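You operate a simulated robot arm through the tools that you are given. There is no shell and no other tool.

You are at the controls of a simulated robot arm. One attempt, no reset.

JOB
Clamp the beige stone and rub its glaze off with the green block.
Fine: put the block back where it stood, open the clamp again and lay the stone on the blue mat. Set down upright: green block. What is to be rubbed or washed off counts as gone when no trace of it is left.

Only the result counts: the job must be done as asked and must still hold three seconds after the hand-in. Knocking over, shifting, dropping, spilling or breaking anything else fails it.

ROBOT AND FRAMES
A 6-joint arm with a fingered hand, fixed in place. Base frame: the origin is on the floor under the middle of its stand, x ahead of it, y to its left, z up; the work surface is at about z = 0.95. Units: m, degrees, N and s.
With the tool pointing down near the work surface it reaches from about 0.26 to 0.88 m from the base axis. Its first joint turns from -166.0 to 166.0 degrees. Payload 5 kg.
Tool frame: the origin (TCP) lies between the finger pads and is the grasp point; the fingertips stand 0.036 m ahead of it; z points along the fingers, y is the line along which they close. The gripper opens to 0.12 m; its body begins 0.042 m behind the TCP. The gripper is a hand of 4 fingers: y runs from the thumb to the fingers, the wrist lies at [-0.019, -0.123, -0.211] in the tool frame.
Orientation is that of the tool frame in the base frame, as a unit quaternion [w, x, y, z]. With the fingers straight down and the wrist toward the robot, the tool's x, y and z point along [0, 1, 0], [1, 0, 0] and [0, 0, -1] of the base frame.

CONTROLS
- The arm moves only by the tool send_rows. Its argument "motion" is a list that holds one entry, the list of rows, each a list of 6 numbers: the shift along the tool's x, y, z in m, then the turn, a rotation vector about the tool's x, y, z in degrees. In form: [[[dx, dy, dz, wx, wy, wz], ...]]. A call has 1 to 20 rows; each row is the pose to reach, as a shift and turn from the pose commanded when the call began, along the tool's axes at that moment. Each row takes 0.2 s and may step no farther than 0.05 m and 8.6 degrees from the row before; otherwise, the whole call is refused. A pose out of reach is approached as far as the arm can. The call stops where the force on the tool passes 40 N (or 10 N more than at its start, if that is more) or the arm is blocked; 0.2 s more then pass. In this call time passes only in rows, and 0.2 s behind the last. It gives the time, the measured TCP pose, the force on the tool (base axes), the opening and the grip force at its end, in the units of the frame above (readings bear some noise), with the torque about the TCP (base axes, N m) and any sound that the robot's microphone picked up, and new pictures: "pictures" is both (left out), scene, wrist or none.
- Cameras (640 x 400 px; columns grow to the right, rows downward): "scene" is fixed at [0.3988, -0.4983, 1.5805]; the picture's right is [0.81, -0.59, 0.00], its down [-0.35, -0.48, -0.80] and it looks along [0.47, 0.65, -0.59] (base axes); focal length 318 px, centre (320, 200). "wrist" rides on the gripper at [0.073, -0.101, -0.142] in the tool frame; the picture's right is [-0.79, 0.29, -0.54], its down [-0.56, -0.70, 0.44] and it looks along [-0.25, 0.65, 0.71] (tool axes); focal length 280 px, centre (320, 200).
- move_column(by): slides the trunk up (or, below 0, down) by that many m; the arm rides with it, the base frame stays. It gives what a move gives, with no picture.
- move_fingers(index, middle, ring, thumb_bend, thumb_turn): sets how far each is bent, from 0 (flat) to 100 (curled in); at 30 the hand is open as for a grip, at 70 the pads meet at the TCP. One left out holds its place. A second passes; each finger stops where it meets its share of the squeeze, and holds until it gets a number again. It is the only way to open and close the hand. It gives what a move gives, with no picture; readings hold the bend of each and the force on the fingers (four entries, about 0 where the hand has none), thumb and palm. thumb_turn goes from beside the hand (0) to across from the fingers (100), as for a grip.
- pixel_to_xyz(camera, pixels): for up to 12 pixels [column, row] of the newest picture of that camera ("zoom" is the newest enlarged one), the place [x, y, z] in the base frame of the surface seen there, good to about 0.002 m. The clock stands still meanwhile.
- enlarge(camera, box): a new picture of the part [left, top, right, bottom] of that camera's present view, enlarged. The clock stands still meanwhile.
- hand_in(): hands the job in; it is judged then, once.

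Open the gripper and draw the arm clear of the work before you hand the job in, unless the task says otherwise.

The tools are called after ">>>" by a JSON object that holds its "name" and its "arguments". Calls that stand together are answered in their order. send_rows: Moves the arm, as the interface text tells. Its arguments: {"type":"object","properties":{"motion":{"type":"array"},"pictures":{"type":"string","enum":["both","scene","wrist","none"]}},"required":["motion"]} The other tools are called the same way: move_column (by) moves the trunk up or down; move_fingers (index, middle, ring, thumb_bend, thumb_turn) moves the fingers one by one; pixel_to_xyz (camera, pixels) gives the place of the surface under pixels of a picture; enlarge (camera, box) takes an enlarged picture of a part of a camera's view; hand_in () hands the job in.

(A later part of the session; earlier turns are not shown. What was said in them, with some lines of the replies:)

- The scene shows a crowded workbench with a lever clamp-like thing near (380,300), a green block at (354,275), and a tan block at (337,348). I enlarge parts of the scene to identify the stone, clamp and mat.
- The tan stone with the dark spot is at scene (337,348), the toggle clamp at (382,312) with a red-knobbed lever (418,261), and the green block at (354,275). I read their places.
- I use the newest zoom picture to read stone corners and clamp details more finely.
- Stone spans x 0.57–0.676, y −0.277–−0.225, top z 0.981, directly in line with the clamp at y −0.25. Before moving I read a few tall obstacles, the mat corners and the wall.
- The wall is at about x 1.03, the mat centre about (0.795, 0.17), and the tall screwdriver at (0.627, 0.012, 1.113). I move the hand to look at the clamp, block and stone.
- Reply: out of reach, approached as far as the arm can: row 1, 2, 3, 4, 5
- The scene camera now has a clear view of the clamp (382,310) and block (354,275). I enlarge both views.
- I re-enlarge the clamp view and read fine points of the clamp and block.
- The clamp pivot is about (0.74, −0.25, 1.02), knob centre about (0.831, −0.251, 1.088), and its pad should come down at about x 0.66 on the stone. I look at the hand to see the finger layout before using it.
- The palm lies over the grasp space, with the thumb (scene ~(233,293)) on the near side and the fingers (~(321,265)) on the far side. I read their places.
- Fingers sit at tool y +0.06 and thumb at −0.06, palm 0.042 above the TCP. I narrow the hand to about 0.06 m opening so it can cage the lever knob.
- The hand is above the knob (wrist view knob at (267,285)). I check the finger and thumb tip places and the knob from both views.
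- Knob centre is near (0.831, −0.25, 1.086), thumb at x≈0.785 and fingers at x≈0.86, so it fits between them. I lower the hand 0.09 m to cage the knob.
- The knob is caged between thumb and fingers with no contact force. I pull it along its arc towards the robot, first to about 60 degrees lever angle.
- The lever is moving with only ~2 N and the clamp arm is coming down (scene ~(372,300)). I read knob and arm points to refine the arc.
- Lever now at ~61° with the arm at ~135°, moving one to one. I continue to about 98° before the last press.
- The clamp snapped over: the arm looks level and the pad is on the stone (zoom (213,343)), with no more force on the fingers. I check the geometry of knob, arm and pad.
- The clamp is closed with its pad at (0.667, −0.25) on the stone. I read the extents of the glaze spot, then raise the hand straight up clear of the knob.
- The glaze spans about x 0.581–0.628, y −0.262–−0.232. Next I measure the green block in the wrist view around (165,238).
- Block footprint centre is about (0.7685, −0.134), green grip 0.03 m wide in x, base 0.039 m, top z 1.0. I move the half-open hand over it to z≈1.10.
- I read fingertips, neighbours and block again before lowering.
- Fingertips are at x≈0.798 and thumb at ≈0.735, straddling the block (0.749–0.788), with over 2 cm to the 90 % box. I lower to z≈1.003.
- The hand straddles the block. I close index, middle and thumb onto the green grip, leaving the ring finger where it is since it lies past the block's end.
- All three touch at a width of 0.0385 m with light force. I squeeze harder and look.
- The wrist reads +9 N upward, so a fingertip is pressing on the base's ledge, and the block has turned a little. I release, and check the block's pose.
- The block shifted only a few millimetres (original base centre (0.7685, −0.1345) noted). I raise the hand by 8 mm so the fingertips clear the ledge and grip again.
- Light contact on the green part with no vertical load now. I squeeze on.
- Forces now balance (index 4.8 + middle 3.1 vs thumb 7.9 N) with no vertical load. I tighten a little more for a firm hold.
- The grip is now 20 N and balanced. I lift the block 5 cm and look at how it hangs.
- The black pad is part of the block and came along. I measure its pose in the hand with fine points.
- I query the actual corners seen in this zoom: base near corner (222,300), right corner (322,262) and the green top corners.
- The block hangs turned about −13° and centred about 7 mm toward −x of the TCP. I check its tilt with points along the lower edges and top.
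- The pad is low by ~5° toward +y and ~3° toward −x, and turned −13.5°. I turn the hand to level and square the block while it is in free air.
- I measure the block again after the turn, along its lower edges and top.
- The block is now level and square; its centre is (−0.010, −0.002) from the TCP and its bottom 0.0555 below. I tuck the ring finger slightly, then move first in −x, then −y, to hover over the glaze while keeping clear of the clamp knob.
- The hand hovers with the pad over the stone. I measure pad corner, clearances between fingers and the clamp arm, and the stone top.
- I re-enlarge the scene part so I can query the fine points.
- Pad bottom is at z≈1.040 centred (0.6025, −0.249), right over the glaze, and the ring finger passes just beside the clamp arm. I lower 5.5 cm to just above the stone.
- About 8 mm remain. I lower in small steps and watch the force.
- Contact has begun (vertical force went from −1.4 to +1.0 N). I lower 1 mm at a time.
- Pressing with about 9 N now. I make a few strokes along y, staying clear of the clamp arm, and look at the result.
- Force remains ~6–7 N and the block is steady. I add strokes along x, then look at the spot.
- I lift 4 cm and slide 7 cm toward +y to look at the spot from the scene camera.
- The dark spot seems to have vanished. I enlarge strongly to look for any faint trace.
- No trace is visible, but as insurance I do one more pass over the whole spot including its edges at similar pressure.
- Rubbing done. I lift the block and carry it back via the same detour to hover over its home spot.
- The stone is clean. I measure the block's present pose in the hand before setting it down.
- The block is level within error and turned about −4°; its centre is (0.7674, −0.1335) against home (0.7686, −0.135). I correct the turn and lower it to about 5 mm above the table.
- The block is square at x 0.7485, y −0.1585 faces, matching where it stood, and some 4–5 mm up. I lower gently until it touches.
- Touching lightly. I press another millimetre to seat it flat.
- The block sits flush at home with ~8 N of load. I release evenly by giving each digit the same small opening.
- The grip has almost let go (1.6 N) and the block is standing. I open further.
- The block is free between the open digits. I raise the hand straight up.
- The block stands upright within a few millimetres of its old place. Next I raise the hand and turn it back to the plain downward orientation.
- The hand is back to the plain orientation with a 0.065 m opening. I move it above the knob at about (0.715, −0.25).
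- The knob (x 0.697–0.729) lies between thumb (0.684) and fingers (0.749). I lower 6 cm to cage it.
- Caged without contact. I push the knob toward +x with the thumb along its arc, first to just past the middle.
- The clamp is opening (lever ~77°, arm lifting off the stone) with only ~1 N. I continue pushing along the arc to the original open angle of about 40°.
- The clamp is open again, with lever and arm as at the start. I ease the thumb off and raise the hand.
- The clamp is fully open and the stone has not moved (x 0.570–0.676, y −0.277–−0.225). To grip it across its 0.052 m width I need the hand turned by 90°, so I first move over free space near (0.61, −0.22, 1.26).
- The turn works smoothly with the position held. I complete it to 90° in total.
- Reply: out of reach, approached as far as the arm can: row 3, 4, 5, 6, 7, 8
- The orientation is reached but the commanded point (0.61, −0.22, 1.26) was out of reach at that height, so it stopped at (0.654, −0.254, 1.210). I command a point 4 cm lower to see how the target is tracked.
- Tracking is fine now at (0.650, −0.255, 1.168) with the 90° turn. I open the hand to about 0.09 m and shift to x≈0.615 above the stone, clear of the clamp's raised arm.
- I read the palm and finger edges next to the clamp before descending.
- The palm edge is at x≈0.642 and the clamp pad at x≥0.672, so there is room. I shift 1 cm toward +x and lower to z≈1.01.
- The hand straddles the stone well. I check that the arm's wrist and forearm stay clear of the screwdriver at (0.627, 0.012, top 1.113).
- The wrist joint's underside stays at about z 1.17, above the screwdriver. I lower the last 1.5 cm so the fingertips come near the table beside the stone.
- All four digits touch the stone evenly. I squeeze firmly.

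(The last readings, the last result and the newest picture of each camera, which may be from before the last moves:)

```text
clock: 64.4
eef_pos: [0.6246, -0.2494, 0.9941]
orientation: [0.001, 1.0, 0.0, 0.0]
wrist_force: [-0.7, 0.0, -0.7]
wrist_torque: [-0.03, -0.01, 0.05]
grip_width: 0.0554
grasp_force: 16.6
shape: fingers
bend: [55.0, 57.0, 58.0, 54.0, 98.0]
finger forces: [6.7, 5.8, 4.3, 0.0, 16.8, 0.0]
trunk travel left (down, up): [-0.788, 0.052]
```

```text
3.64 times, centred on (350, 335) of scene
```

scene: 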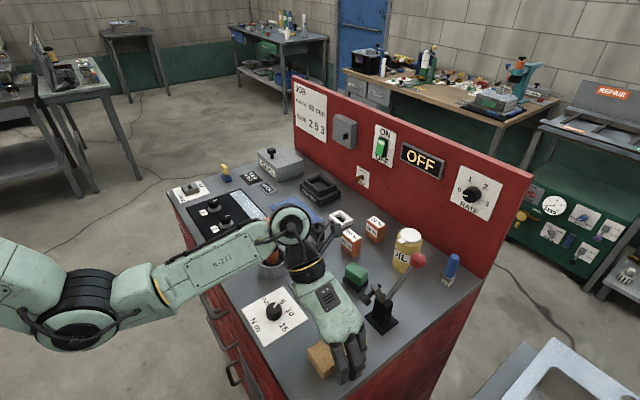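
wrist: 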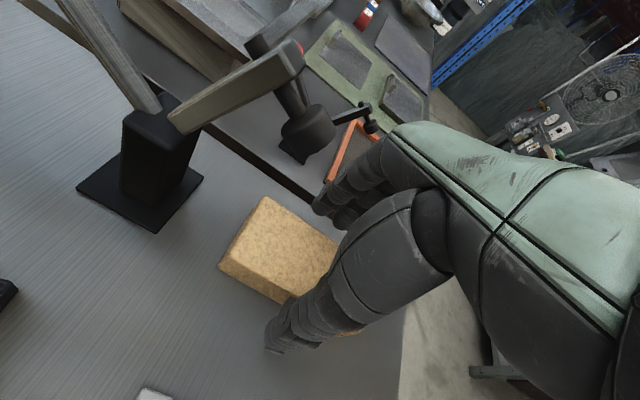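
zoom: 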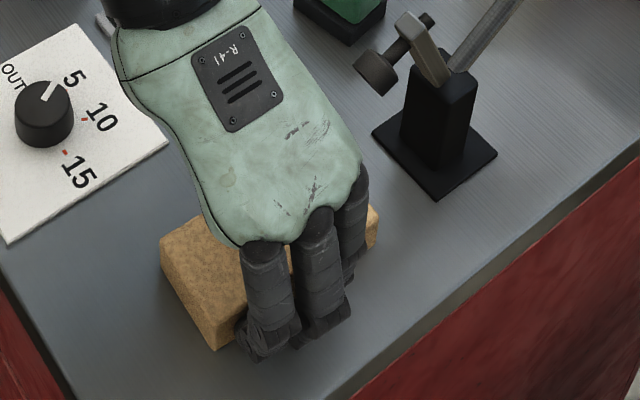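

Balanced at 16.8 N. I add a little more squeeze.

>>> {"name": "move_fingers", "arguments": {"index": 66, "middle": 66, "ring": 66, "thumb_bend": 74}}

>>> {"name": "send_rows", "arguments": {"motion": [[[0.0, 0.0, -0.005, 0, 0, 0], [0.0, 0.0, -0.015, 0, 0, 0], [0.0, 0.0, -0.025, 0, 0, 0]]]}}

>>> {"name": "enlarge", "arguments": {"camera": "scene", "box": [290, 280, 410, 390]}}

```text
clock: 65.4
eef_pos: [0.6235, -0.2506, 0.992]
orientation: [0.0, 1.0, 0.0, -0.001]
wrist_force: [-0.6, 0.9, -0.1]
wrist_torque: [-0.03, 0.01, 0.03]
grip_width: 0.0553
grasp_force: 22.4
shape: fingers
bend: [57.0, 60.0, 61.0, 53.0, 97.0]
finger forces: [9.0, 7.7, 5.6, 0.1, 22.9, 0.1]
trunk travel left (down, up): [-0.788, 0.052]
```

```text
clock: 66.2
eef_pos: [0.626, -0.2516, 1.0192]
orientation: [0.001, 1.0, 0.0, 0.0]
wrist_force: [0.0, -0.2, -3.7]
wrist_torque: [-0.02, 0.01, 0.01]
grip_width: 0.0555
grasp_force: 22.5
shape: fingers
bend: [57.0, 60.0, 61.0, 53.0, 97.0]
finger forces: [9.2, 7.7, 5.5, 0.1, 22.4, 0.0]
trunk travel left (down, up): [-0.788, 0.052]
```

scene: 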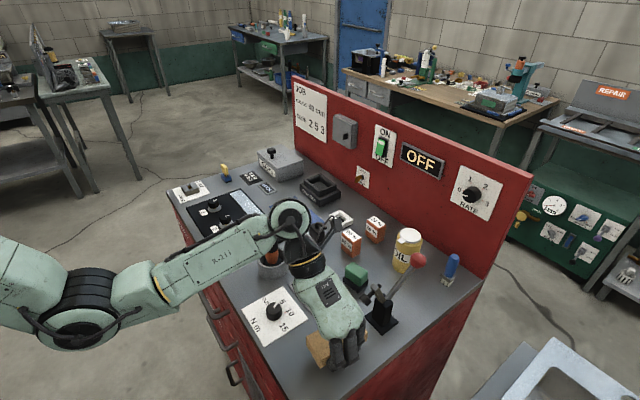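
wrist: 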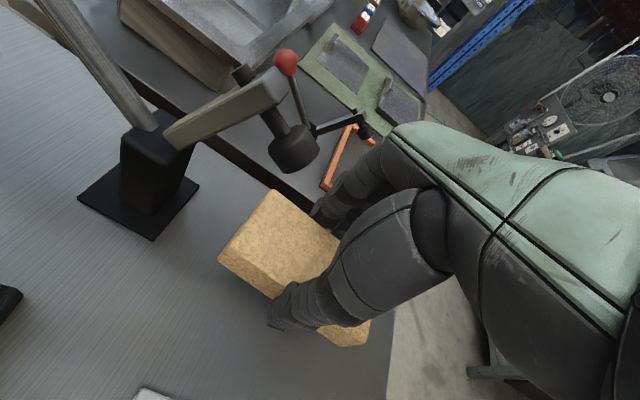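

```text
3.64 times, centred on (350, 335) of scene
```

zoom: 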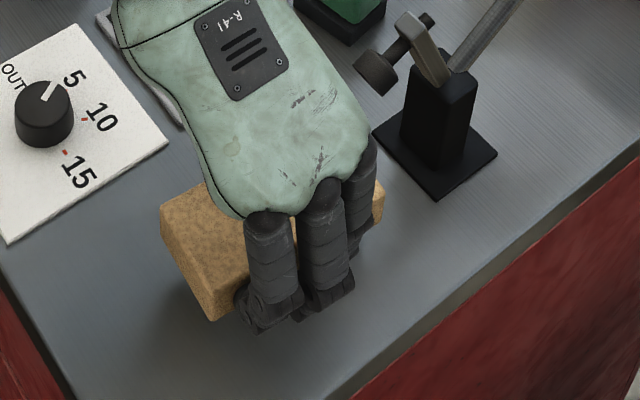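

The stone is lifted level (weight ~3.7 N). I first draw it toward −x away from under the clamp's raised pad, then raise it to z≈1.12.

>>> {"name": "send_rows", "arguments": {"motion": [[[-0.015, 0.0, -0.004, 0, 0, 0], [-0.03, 0.0, -0.01, 0, 0, 0], [-0.035, 0.0, -0.03, 0, 0, 0], [-0.035, 0.0, -0.06, 0, 0, 0], [-0.035, 0.0, -0.09, 0, 0, 0], [-0.035, 0.0, -0.105, 0, 0, 0]]]}}

>>> {"name": "enlarge", "arguments": {"camera": "scene", "box": [260, 190, 420, 390]}}

```text
clock: 67.6
eef_pos: [0.5917, -0.2534, 1.1238]
orientation: [0.0, 1.0, 0.0, 0.0]
wrist_force: [0.3, -0.1, -3.7]
wrist_torque: [-0.03, 0.03, -0.05]
grip_width: 0.0552
grasp_force: 22.3
shape: fingers
bend: [57.0, 60.0, 61.0, 54.0, 97.0]
finger forces: [9.3, 7.6, 5.4, 0.0, 22.3, 0.1]
trunk travel left (down, up): [-0.788, 0.052]
```

scene: 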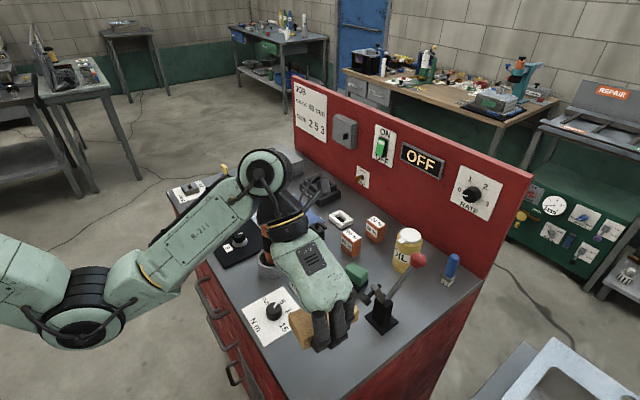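
wrist: 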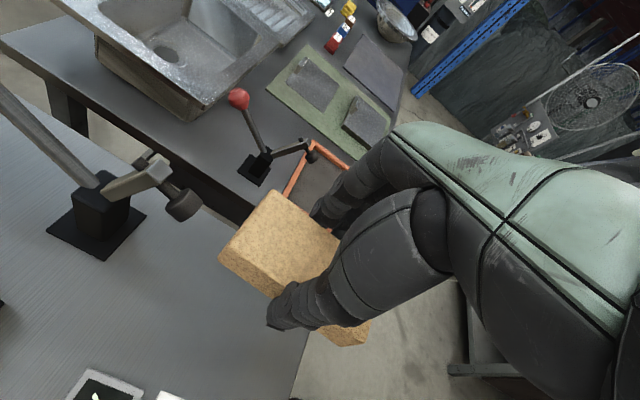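

```text
2.00 times, centred on (340, 290) of scene
```

zoom: 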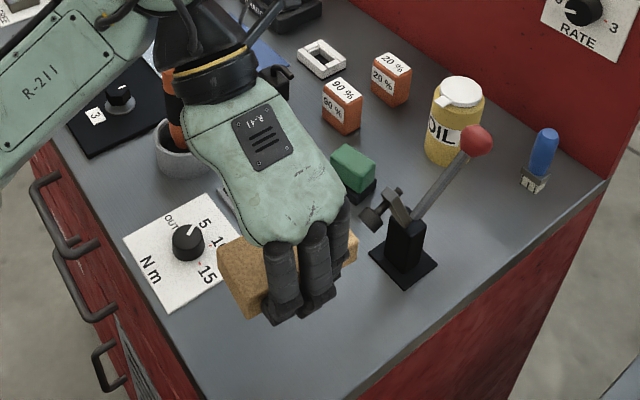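

The stone is clear of the clamp. I turn the hand back 90° to the plain orientation, so that the stone's long side lies along y.

>>> {"name": "send_rows", "arguments": {"motion": [[[0, 0, 0, 0, 0, -7.5], [0, 0, 0, 0, 0, -15.0], [0, 0, 0, 0, 0, -22.5], [0, 0, 0, 0, 0, -30.0], [0, 0, 0, 0, 0, -37.5], [0, 0, 0, 0, 0, -45.0], [0, 0, 0, 0, 0, -52.5], [0, 0, 0, 0, 0, -60.0], [0, 0, 0, 0, 0, -67.5], [0, 0, 0, 0, 0, -75.0], [0, 0, 0, 0, 0, -82.5], [0, 0, 0, 0, 0, -90.0]]]}}

>>> {"name": "enlarge", "arguments": {"camera": "scene", "box": [230, 150, 390, 310]}}

```text
clock: 70.2
eef_pos: [0.5907, -0.2532, 1.1232]
orientation: [0.0, 0.706, 0.709, 0.001]
wrist_force: [-0.5, 0.4, -4.0]
wrist_torque: [0.01, 0.0, 0.02]
grip_width: 0.0549
grasp_force: 22.3
shape: fingers
bend: [57.0, 60.0, 61.0, 54.0, 97.0]
finger forces: [9.4, 7.5, 5.3, 0.0, 22.2, 0.0]
trunk travel left (down, up): [-0.788, 0.052]
```

scene: 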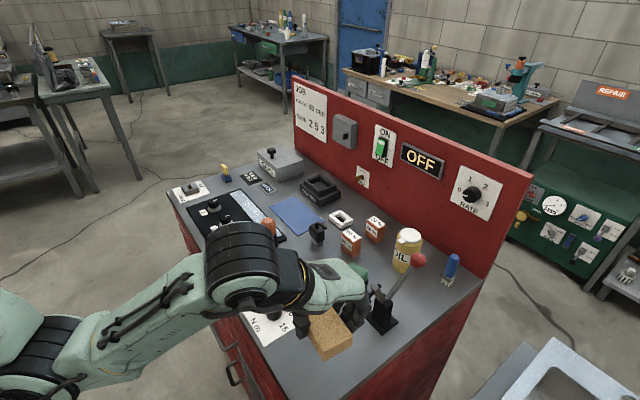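
wrist: 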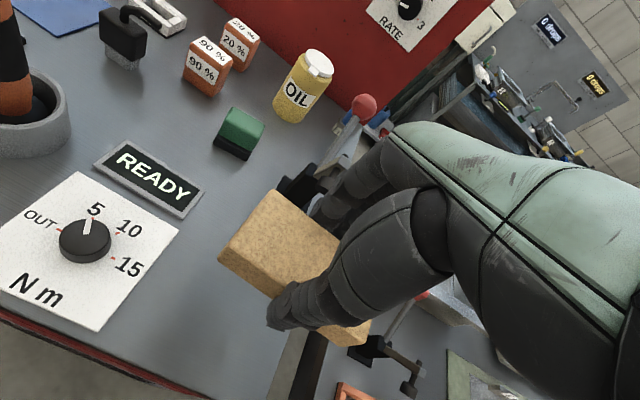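

```text
2.50 times, centred on (310, 230) of scene
```

zoom: 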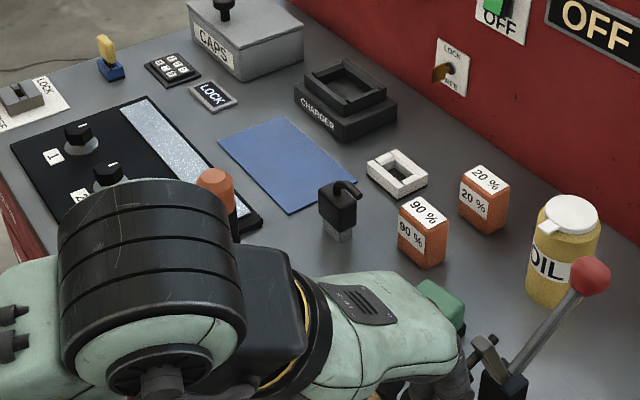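

The stone is held level along y now and the mat is in view (zoom corners (282,118), (354,170), (290,213), (218,140)). I measure the mat and its neighbours.

>>> {"name": "pixel_to_xyz", "arguments": {"camera": "zoom", "pixels": [[282, 121], [350, 168], [290, 210], [222, 141], [286, 165], [320, 190], [340, 180], [250, 170], [320, 145], [330, 205], [352, 190], [300, 118]]}}

>>> {"name": "pixel_to_xyz", "arguments": {"camera": "zoom", "pixels": [[325, 135], [300, 105], [395, 120], [255, 225], [235, 205], [200, 165], [370, 170], [398, 195], [215, 178], [340, 235], [335, 80], [380, 95]]}}

```text
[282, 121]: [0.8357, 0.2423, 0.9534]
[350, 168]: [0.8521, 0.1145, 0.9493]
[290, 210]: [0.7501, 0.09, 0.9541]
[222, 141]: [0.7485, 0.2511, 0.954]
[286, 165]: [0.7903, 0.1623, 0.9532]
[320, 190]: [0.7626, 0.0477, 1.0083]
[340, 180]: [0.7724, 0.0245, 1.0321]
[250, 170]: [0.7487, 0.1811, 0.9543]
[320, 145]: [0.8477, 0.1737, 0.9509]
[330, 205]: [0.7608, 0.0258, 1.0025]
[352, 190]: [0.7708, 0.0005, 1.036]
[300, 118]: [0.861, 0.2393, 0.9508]
```

```text
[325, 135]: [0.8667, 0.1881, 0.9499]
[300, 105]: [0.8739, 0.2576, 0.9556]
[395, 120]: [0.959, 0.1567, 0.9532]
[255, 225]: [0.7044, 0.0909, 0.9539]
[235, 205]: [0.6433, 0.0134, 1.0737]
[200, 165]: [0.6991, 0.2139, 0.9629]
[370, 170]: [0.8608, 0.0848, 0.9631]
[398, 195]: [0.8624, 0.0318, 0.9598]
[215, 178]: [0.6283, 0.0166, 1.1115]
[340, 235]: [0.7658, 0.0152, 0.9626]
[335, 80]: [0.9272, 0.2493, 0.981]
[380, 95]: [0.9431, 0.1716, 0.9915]
```

The mat spans x 0.746–0.842, y 0.087–0.255 with top z 0.954; the charger begins at x≈0.874. I raise the stone to z≈1.20 and carry it above (0.79, 0.17), passing over everything.

>>> {"name": "send_rows", "arguments": {"motion": [[[0, 0, -0.04, 0, 0, 0], [0, 0, -0.078, 0, 0, 0], [0.0385, 0.0181, -0.078, 0, 0, 0], [0.077, 0.0362, -0.078, 0, 0, 0], [0.1155, 0.0543, -0.078, 0, 0, 0], [0.154, 0.0724, -0.078, 0, 0, 0], [0.1925, 0.0905, -0.078, 0, 0, 0], [0.231, 0.1086, -0.078, 0, 0, 0], [0.2695, 0.1267, -0.078, 0, 0, 0], [0.308, 0.1448, -0.078, 0, 0, 0], [0.3465, 0.1629, -0.078, 0, 0, 0], [0.385, 0.181, -0.078, 0, 0, 0], [0.424, 0.199, -0.078, 0, 0, 0]]]}}

>>> {"name": "enlarge", "arguments": {"camera": "scene", "box": [230, 110, 390, 260]}}

```text
clock: 73.0
eef_pos: [0.7881, 0.1732, 1.2008]
orientation: [0.0, 0.708, 0.706, -0.001]
wrist_force: [-0.4, -0.3, -4.3]
wrist_torque: [0.0, -0.01, -0.01]
grip_width: 0.055
grasp_force: 21.8
shape: fingers
bend: [57.0, 60.0, 61.0, 54.0, 97.0]
finger forces: [9.5, 7.2, 5.1, 0.0, 21.7, 0.0]
trunk travel left (down, up): [-0.788, 0.052]
```

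scene: 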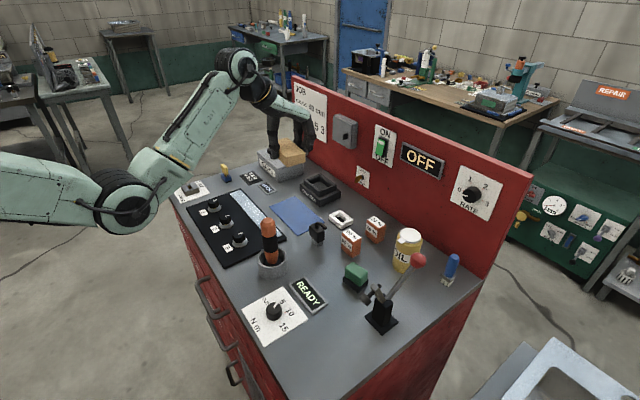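
wrist: 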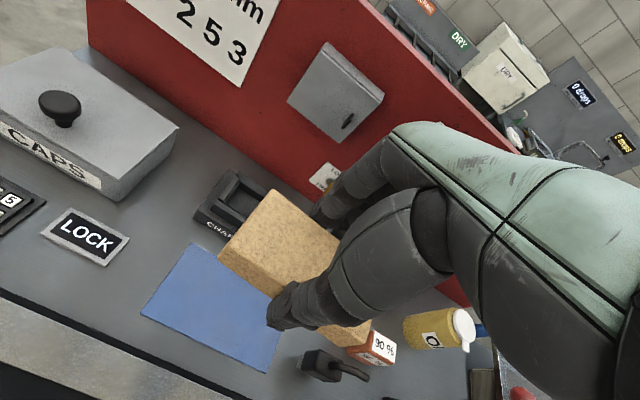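

```text
2.67 times, centred on (310, 185) of scene
```

zoom: 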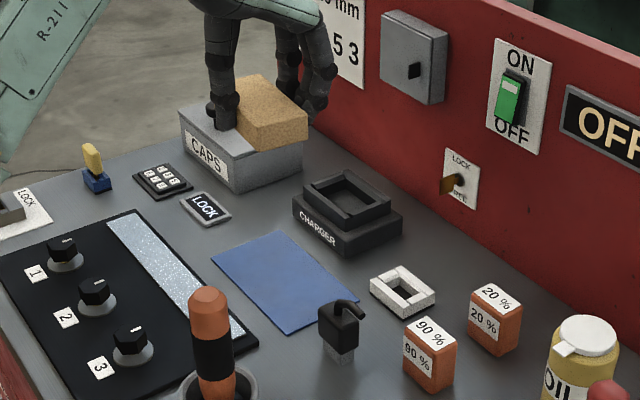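

The hand is over the mat at (0.788, 0.173, 1.201). I measure the stone's pose in the hand.

>>> {"name": "enlarge", "arguments": {"camera": "scene", "box": [260, 125, 325, 175]}}

>>> {"name": "pixel_to_xyz", "arguments": {"camera": "zoom", "pixels": [[225, 155], [330, 130], [180, 110], [250, 200], [235, 195], [335, 165], [250, 110], [290, 150], [220, 175], [320, 185], [180, 60], [280, 80]]}}

```text
8.00 times, centred on (292, 150) of scene
```

zoom: 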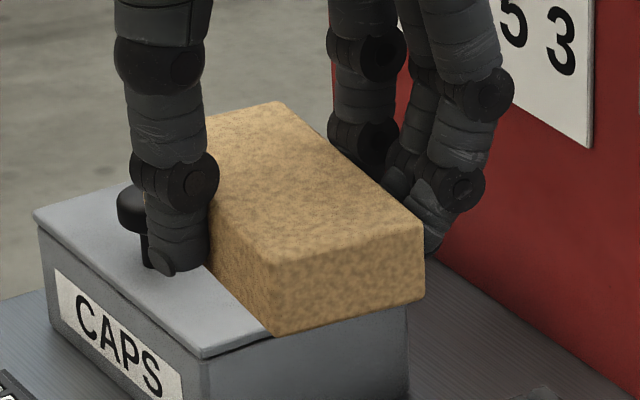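

```text
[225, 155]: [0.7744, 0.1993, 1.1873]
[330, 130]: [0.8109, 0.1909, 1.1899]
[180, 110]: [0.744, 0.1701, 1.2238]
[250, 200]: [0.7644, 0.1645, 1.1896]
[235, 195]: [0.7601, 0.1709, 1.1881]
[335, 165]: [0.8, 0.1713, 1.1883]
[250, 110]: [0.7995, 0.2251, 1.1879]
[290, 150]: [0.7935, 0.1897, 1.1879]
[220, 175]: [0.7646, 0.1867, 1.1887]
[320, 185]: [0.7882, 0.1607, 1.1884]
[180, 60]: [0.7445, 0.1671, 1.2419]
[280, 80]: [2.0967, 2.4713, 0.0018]
```

The top is level at z≈1.189. I read its corners for centre and bottom height.

>>> {"name": "pixel_to_xyz", "arguments": {"camera": "zoom", "pixels": [[274, 266], [415, 225], [276, 330], [420, 298], [278, 105], [215, 210], [345, 315], [350, 245], [240, 240], [320, 125]]}}

```text
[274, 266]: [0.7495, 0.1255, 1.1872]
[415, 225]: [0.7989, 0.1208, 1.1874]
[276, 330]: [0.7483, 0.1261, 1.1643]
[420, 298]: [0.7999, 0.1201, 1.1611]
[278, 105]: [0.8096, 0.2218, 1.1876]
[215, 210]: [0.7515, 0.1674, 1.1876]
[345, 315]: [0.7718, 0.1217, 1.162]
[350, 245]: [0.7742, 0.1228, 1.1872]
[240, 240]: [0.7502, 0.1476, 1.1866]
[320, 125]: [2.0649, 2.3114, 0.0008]
```

Stone centre is (0.7795, 0.1745), bottom ≈1.157, turned ~6°, level. I shift by (+0.0085, −0.0035) and lower to about 2 cm above the mat.

>>> {"name": "send_rows", "arguments": {"motion": [[[-0.0035, 0.0085, 0.02, 0, 0, 0], [-0.0035, 0.0085, 0.06, 0, 0, 0], [-0.0035, 0.0085, 0.1, 0, 0, 0], [-0.0035, 0.0085, 0.135, 0, 0, 0], [-0.0035, 0.0085, 0.165, 0, 0, 0], [-0.0035, 0.0085, 0.185, 0, 0, 0]]]}}

>>> {"name": "enlarge", "arguments": {"camera": "scene", "box": [250, 160, 350, 250]}}

>>> {"name": "enlarge", "arguments": {"camera": "wrist", "box": [150, 150, 400, 380]}}

```text
clock: 74.4
eef_pos: [0.7955, 0.1684, 1.0144]
orientation: [0.0, 0.707, 0.708, 0.0]
wrist_force: [0.1, -0.6, -3.7]
wrist_torque: [0.03, 0.01, -0.01]
grip_width: 0.055
grasp_force: 21.8
shape: fingers
bend: [57.0, 60.0, 61.0, 54.0, 97.0]
finger forces: [9.3, 7.2, 5.2, 0.0, 21.4, 0.0]
trunk travel left (down, up): [-0.788, 0.052]
```

scene: 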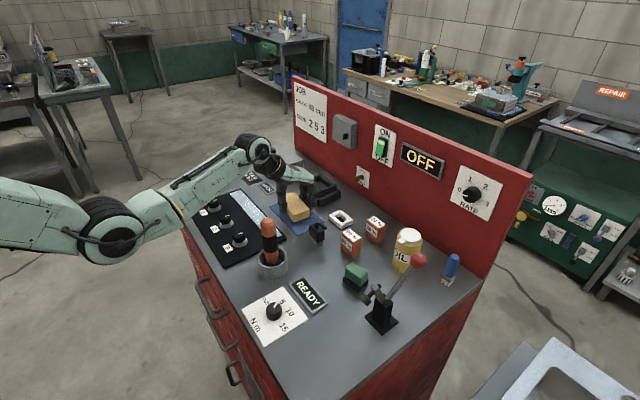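
wrist: 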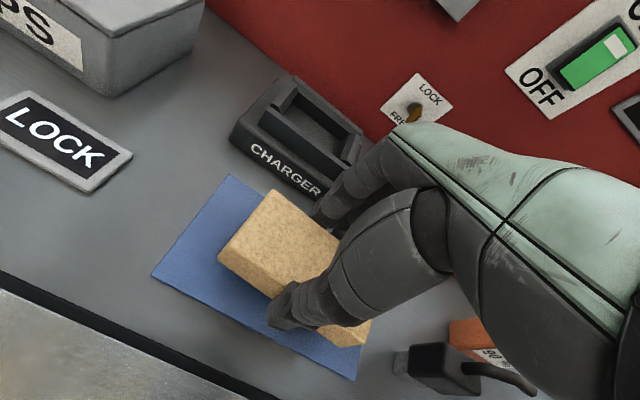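

```text
4.44 times, centred on (300, 205) of scene
```

zoom: 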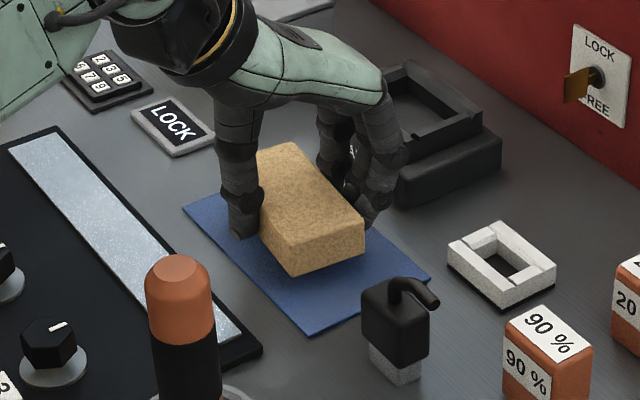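

```text
1.74 times, centred on (275, 265) of wrist
```

zoom: 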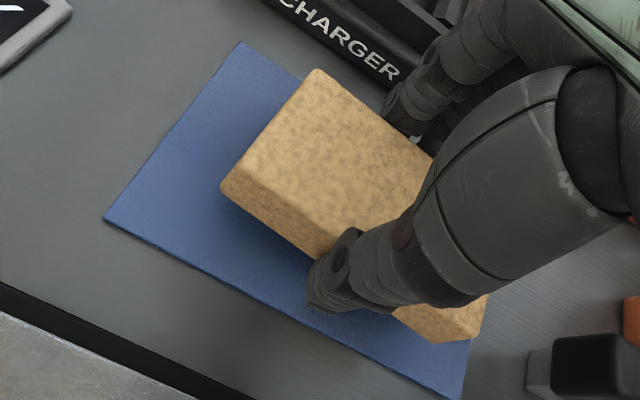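

The stone hovers just over the mat. I check the gap between the fingers and the charger.

>>> {"name": "pixel_to_xyz", "arguments": {"camera": "zoom", "pixels": [[390, 85], [375, 90], [350, 70], [400, 110], [430, 75], [320, 75], [420, 60], [225, 185], [235, 50], [110, 215], [440, 40]]}}

>>> {"name": "pixel_to_xyz", "arguments": {"camera": "scene", "pixels": [[317, 205], [321, 199], [320, 190], [318, 180], [322, 207], [330, 205], [383, 204], [284, 250]]}}

```text
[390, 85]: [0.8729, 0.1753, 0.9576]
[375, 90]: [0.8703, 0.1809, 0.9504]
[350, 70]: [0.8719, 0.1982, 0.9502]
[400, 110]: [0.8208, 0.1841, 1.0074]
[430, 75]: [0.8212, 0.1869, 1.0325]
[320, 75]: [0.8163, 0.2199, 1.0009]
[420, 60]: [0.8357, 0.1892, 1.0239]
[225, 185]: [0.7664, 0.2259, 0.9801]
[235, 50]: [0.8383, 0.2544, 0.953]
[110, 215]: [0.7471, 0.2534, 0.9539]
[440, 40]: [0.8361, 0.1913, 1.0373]
```

```text
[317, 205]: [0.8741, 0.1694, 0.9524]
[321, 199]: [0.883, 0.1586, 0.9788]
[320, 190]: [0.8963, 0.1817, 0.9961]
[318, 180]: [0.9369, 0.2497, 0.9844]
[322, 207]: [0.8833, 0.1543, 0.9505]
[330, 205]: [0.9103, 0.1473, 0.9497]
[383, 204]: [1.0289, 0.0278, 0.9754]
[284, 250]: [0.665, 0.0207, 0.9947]
```

There is about 3 cm between fingers and charger. I lower further until the stone touches the mat.

>>> {"name": "send_rows", "arguments": {"motion": [[[0, 0, 0.005, 0, 0, 0], [0, 0, 0.009, 0, 0, 0], [0, 0, 0.012, 0, 0, 0], [0, 0, 0.014, 0, 0, 0]]], "pictures": "none"}}

```text
clock: 75.4
eef_pos: [0.798, 0.1688, 1.0021]
orientation: [0.0, 0.707, 0.707, 0.0]
wrist_force: [-0.3, 0.1, -3.9]
wrist_torque: [-0.02, -0.05, -0.02]
grip_width: 0.0548
grasp_force: 21.7
shape: fingers
bend: [57.0, 60.0, 61.0, 54.0, 97.0]
finger forces: [9.3, 7.1, 5.1, 0.0, 21.4, 0.1]
trunk travel left (down, up): [-0.788, 0.052]
```

Still free (−3.9 N). I go down 1–2 mm per step.

>>> {"name": "send_rows", "arguments": {"motion": [[[0, 0, 0.0015, 0, 0, 0], [0, 0, 0.003, 0, 0, 0]]], "pictures": "none"}}

```text
clock: 76.0
eef_pos: [0.7976, 0.1697, 0.9996]
orientation: [0.0, 0.707, 0.707, 0.0]
wrist_force: [0.5, -0.2, -2.6]
wrist_torque: [-0.04, -0.05, 0.02]
grip_width: 0.0548
grasp_force: 21.7
shape: fingers
bend: [57.0, 60.0, 61.0, 54.0, 97.0]
finger forces: [9.3, 7.1, 5.2, 0.1, 21.3, 0.0]
trunk travel left (down, up): [-0.788, 0.052]
```

The force has begun to ease (−2.6 N), so contact is starting. I lower another 1.5 mm.

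>>> {"name": "send_rows", "arguments": {"motion": [[[0, 0, 0.001, 0, 0, 0], [0, 0, 0.0015, 0, 0, 0]]]}}

>>> {"name": "enlarge", "arguments": {"camera": "scene", "box": [250, 160, 350, 250]}}

```text
clock: 76.6
eef_pos: [0.798, 0.1702, 0.9977]
orientation: [0.001, 0.707, 0.707, 0.0]
wrist_force: [0.1, -0.4, -3.2]
wrist_torque: [-0.02, -0.03, 0.03]
grip_width: 0.055
grasp_force: 21.4
shape: fingers
bend: [57.0, 60.0, 61.0, 54.0, 97.0]
finger forces: [9.2, 7.1, 5.1, 0.0, 21.3, 0.0]
trunk travel left (down, up): [-0.788, 0.052]
```

scene: 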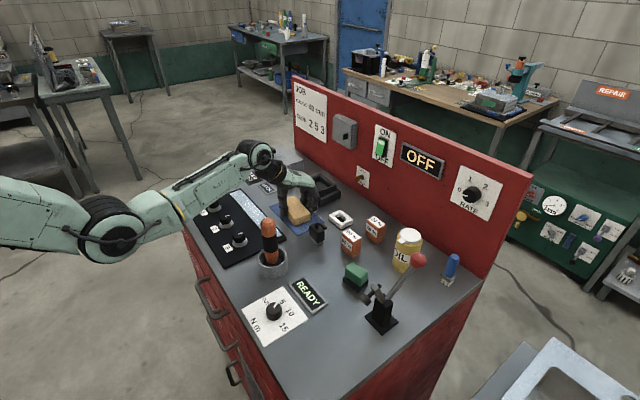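
wrist: 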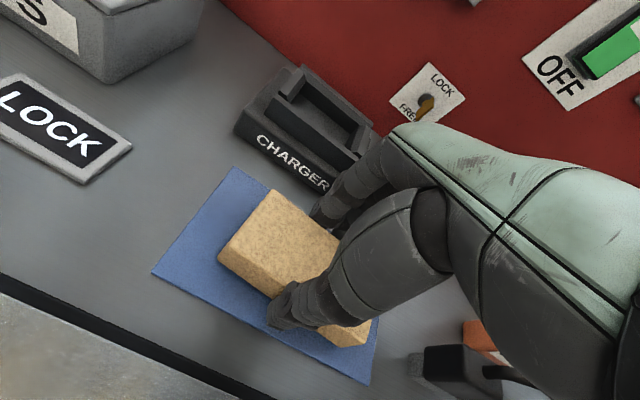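

```text
4.44 times, centred on (300, 205) of scene
```

zoom: 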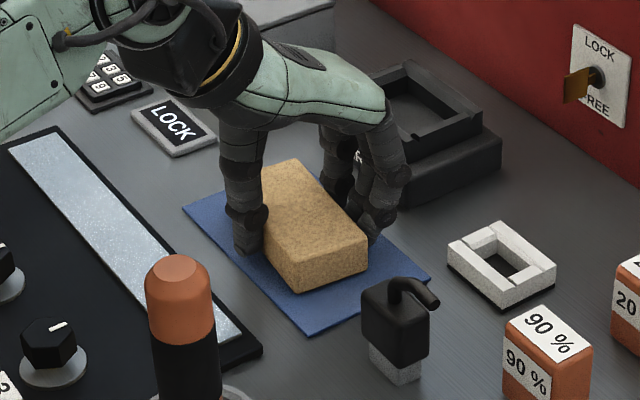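

Still carrying most of the weight. I read how far the stone is above the mat.

>>> {"name": "pixel_to_xyz", "arguments": {"camera": "zoom", "pixels": [[296, 240], [330, 235], [296, 288], [330, 275], [365, 265], [300, 300], [330, 300], [290, 200], [320, 190]]}}

>>> {"name": "send_rows", "arguments": {"motion": [[[0, 0, 0.001, 0, 0, 0], [0, 0, 0.002, 0, 0, 0]]], "pictures": "none"}}

```text
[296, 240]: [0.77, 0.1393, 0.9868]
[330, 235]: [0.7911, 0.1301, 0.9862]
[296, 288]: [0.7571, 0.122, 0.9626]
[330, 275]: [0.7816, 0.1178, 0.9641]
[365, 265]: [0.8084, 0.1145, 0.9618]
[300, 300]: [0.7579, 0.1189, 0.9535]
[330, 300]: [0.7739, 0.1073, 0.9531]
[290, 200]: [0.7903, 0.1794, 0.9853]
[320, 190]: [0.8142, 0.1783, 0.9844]
```

```text
clock: 77.2
eef_pos: [0.7973, 0.1686, 0.9971]
orientation: [0.0, 0.707, 0.707, 0.0]
wrist_force: [-1.0, -1.0, -2.1]
wrist_torque: [0.04, -0.02, 0.07]
grip_width: 0.0548
grasp_force: 21.7
shape: fingers
bend: [57.0, 60.0, 61.0, 54.0, 97.0]
finger forces: [8.9, 7.1, 4.9, 0.1, 22.2, 0.0]
trunk travel left (down, up): [-0.788, 0.052]
```

It is within a millimetre; the load is easing (−2.1 N). One more small step.

>>> {"name": "send_rows", "arguments": {"motion": [[[0, 0, 0.001, 0, 0, 0], [0, 0, 0.0015, 0, 0, 0]]], "pictures": "none"}}

```text
clock: 77.8
eef_pos: [0.7973, 0.1687, 0.9953]
orientation: [0.0, 0.707, 0.707, 0.0]
wrist_force: [2.3, 0.4, -0.5]
wrist_torque: [0.03, -0.24, 0.06]
grip_width: 0.0549
grasp_force: 22.3
shape: fingers
bend: [57.0, 60.0, 61.0, 54.0, 97.0]
finger forces: [10.4, 7.9, 5.2, 0.0, 21.3, 0.1]
trunk travel left (down, up): [-0.788, 0.052]
```

The mat now carries the stone's weight. I release evenly with the same small opening for each digit.

>>> {"name": "move_fingers", "arguments": {"index": 50, "middle": 53, "ring": 54, "thumb_bend": 47}}

>>> {"name": "enlarge", "arguments": {"camera": "scene", "box": [250, 160, 350, 250]}}

```text
clock: 78.8
eef_pos: [0.7956, 0.169, 0.996]
orientation: [0.0, 0.707, 0.707, 0.001]
wrist_force: [0.1, -0.6, 0.0]
wrist_torque: [-0.01, 0.02, 0.03]
grip_width: 0.0684
grasp_force: 0.0
shape: fingers
bend: [50.0, 53.0, 54.0, 47.0, 98.0]
finger forces: [0.1, 0.1, 0.0, 0.0, 0.0, 0.1]
trunk travel left (down, up): [-0.788, 0.052]
```

```text
4.44 times, centred on (300, 205) of scene
```

zoom: 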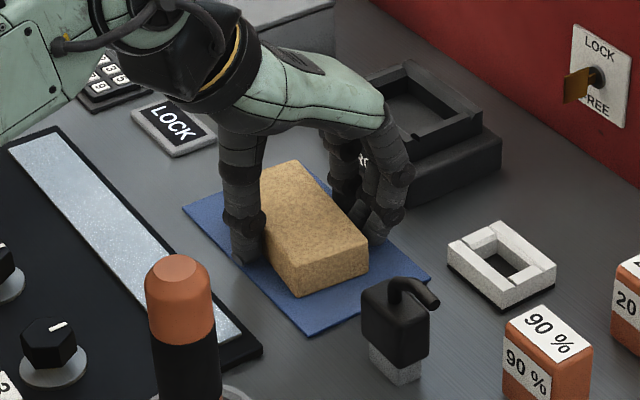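

The stone rests on the mat and all finger forces are zero. I open a little more and then lift the hand straight up.

>>> {"name": "move_fingers", "arguments": {"index": 46, "middle": 47, "ring": 47, "thumb_bend": 43}}

>>> {"name": "send_rows", "arguments": {"motion": [[[0, 0, -0.01, 0, 0, 0], [0, 0, -0.03, 0, 0, 0], [0, 0, -0.06, 0, 0, 0], [0, 0, -0.1, 0, 0, 0], [0, 0, -0.14, 0, 0, 0], [0, 0, -0.18, 0, 0, 0], [0, -0.02, -0.21, 0, 0, 0]]]}}

>>> {"name": "enlarge", "arguments": {"camera": "scene", "box": [250, 160, 350, 250]}}

```text
clock: 79.8
eef_pos: [0.7962, 0.1688, 0.996]
orientation: [0.001, 0.707, 0.707, 0.0]
wrist_force: [0.0, -0.3, 0.1]
wrist_torque: [0.01, -0.01, -0.01]
grip_width: 0.0806
grasp_force: 0.0
shape: fingers
bend: [46.0, 47.0, 47.0, 43.0, 97.0]
finger forces: [0.1, 0.1, 0.0, 0.1, 0.0, 0.0]
trunk travel left (down, up): [-0.788, 0.052]
```

```text
clock: 81.4
eef_pos: [0.7758, 0.1698, 1.2058]
orientation: [0.001, 0.707, 0.707, 0.0]
wrist_force: [-0.4, 0.6, -0.2]
wrist_torque: [0.02, -0.04, 0.0]
grip_width: 0.0808
grasp_force: 0.1
shape: fingers
bend: [46.0, 47.0, 47.0, 43.0, 97.0]
finger forces: [0.1, 0.0, 0.0, 0.1, 0.1, 0.0]
trunk travel left (down, up): [-0.788, 0.052]
```

scene: 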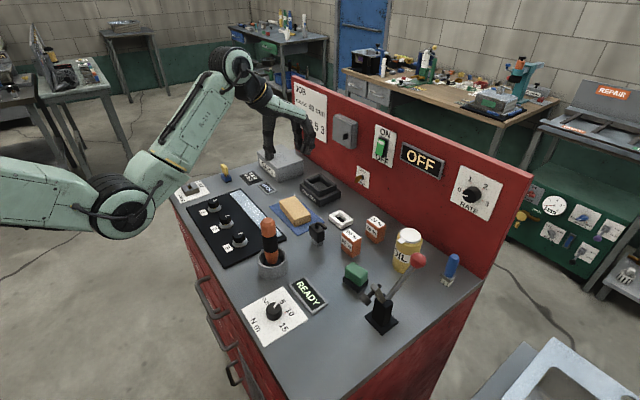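
wrist: 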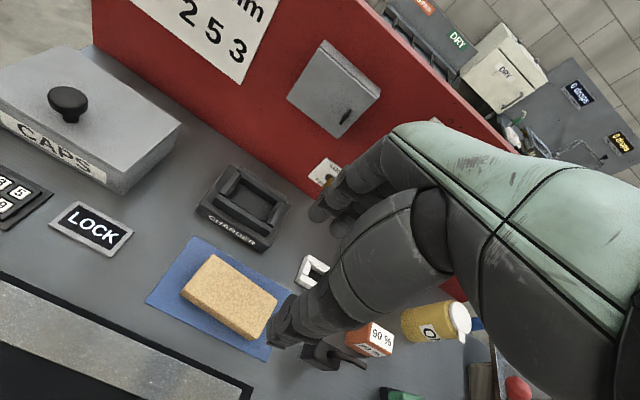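

```text
4.44 times, centred on (300, 205) of scene
```

zoom: 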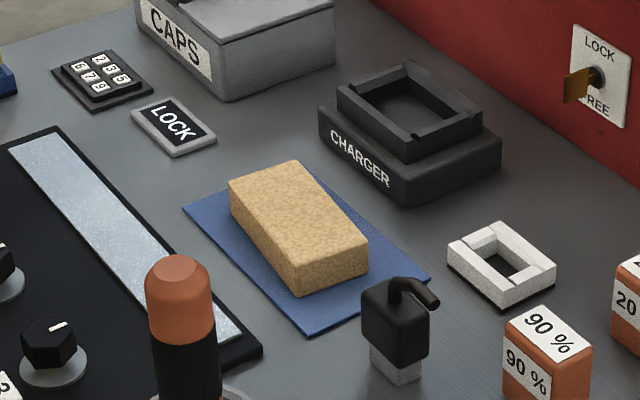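

The stone lies fully on the mat. I inspect its top closely for any faint trace and measure the green block's place and the clamp once more.

>>> {"name": "enlarge", "arguments": {"camera": "scene", "box": [280, 195, 315, 230]}}

>>> {"name": "enlarge", "arguments": {"camera": "wrist", "box": [170, 245, 290, 345]}}

>>> {"name": "enlarge", "arguments": {"camera": "scene", "box": [340, 240, 440, 340]}}

>>> {"name": "pixel_to_xyz", "arguments": {"camera": "zoom", "pixels": [[175, 90], [150, 105], [187, 143], [218, 128], [192, 172], [192, 200], [135, 150], [228, 175], [145, 165], [165, 182], [210, 188], [182, 115]]}}

```text
11.43 times, centred on (298, 212) of scene
```

zoom: 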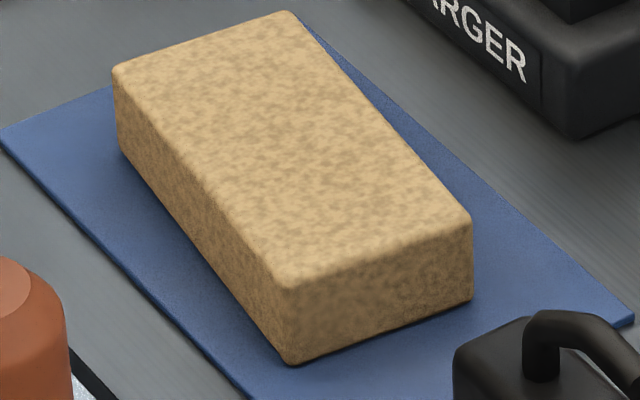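

```text
4.00 times, centred on (230, 295) of wrist
```

zoom: 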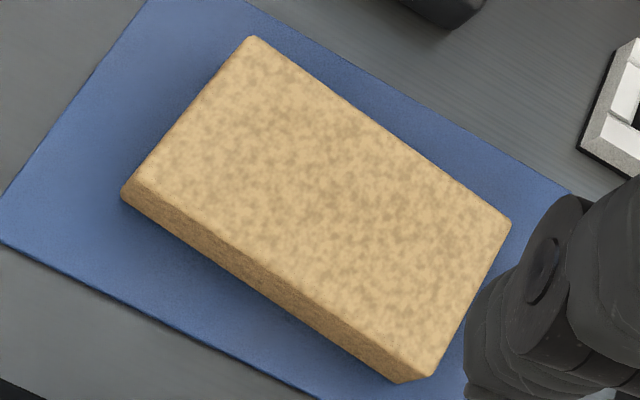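

```text
4.00 times, centred on (390, 290) of scene
```

zoom: 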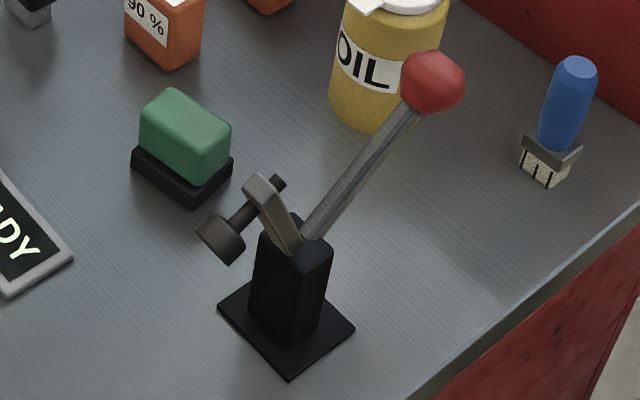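

```text
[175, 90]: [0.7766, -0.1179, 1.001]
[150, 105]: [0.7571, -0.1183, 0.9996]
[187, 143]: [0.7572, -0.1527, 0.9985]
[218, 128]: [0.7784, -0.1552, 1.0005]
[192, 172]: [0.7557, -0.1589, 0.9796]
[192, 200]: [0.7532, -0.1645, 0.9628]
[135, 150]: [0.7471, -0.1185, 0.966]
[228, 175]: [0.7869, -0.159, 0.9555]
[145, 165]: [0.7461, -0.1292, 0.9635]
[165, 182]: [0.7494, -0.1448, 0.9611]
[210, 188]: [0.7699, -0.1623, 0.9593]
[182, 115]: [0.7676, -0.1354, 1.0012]
```

No trace remains on the stone, the clamp is open as at the start, and the green block stands within about 4 mm of its old place. I open the hand and draw the arm up to its starting pose.

>>> {"name": "move_fingers", "arguments": {"index": 30, "middle": 30, "ring": 30, "thumb_bend": 30}}

>>> {"name": "send_rows", "arguments": {"motion": [[[-0.01, -0.005, -0.04, 0, 0, 0], [-0.04, -0.015, -0.075, 0, 0, 0], [-0.08, -0.025, -0.1, 0, 0, 0], [-0.125, -0.035, -0.11, 0, 0, 0], [-0.17, -0.045, -0.115, 0, 0, 0], [-0.21, -0.055, -0.115, 0, 0, 0], [-0.24, -0.065, -0.115, 0, 0, 0]]]}}

```text
clock: 82.4
eef_pos: [0.7769, 0.169, 1.204]
orientation: [0.001, 0.707, 0.707, 0.0]
wrist_force: [0.0, -0.3, -0.5]
wrist_torque: [-0.02, 0.0, 0.03]
grip_width: 0.1232
grasp_force: 0.0
shape: fingers
bend: [30.0, 30.0, 30.0, 30.0, 96.0]
finger forces: [0.0, 0.0, 0.0, 0.1, 0.0, 0.1]
trunk travel left (down, up): [-0.788, 0.052]
```

```text
clock: 84.0
eef_pos: [0.7101, -0.0734, 1.3219]
orientation: [0.0, 0.707, 0.707, 0.0]
wrist_force: [0.4, -1.2, -0.1]
wrist_torque: [-0.01, -0.03, 0.0]
grip_width: 0.1236
grasp_force: 0.0
shape: fingers
bend: [30.0, 30.0, 30.0, 30.0, 96.0]
finger forces: [0.0, 0.1, 0.0, 0.0, 0.1, 0.0]
trunk travel left (down, up): [-0.788, 0.052]
```

scene: 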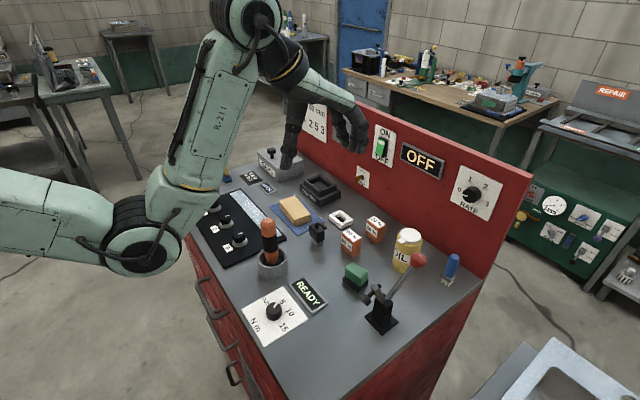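
wrist: 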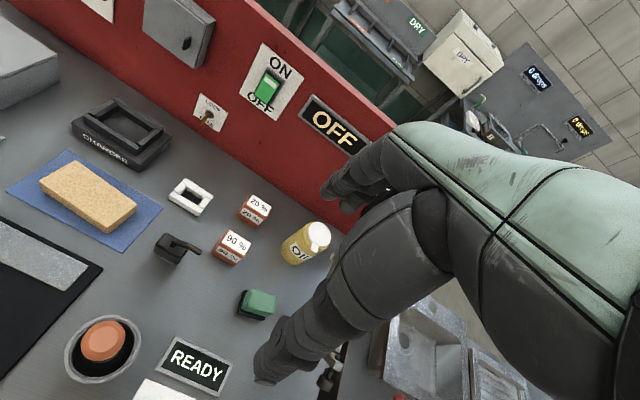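

The scene shows the stone clean on the blue mat (295,210), the green block standing at its old place (354,275), the clamp open (382,310), everything else unchanged, and the arm clear with the hand open. I hand the job in.

>>> {"name": "hand_in", "arguments": {}}

```text
The job is handed in.
```

I finished the job and handed it in; no verdict came back.

- **Stone:** I clamped it and rubbed the glaze off in two passes with the green block. Enlarged views from both cameras showed no trace left. It now lies flat, fully on the blue mat, turned about 6° from square.
- **Green block:** it stands upright about 4 mm from where it stood, turned roughly 7–8°. I did not nudge it closer, to avoid disturbing it.
- **Clamp:** it is open again, with its lever and arm back where they were at the start.
- **Everything else:** nothing else on the bench looked moved in the final pictures. The hand is open and the arm is back at its starting pose, clear of the work.
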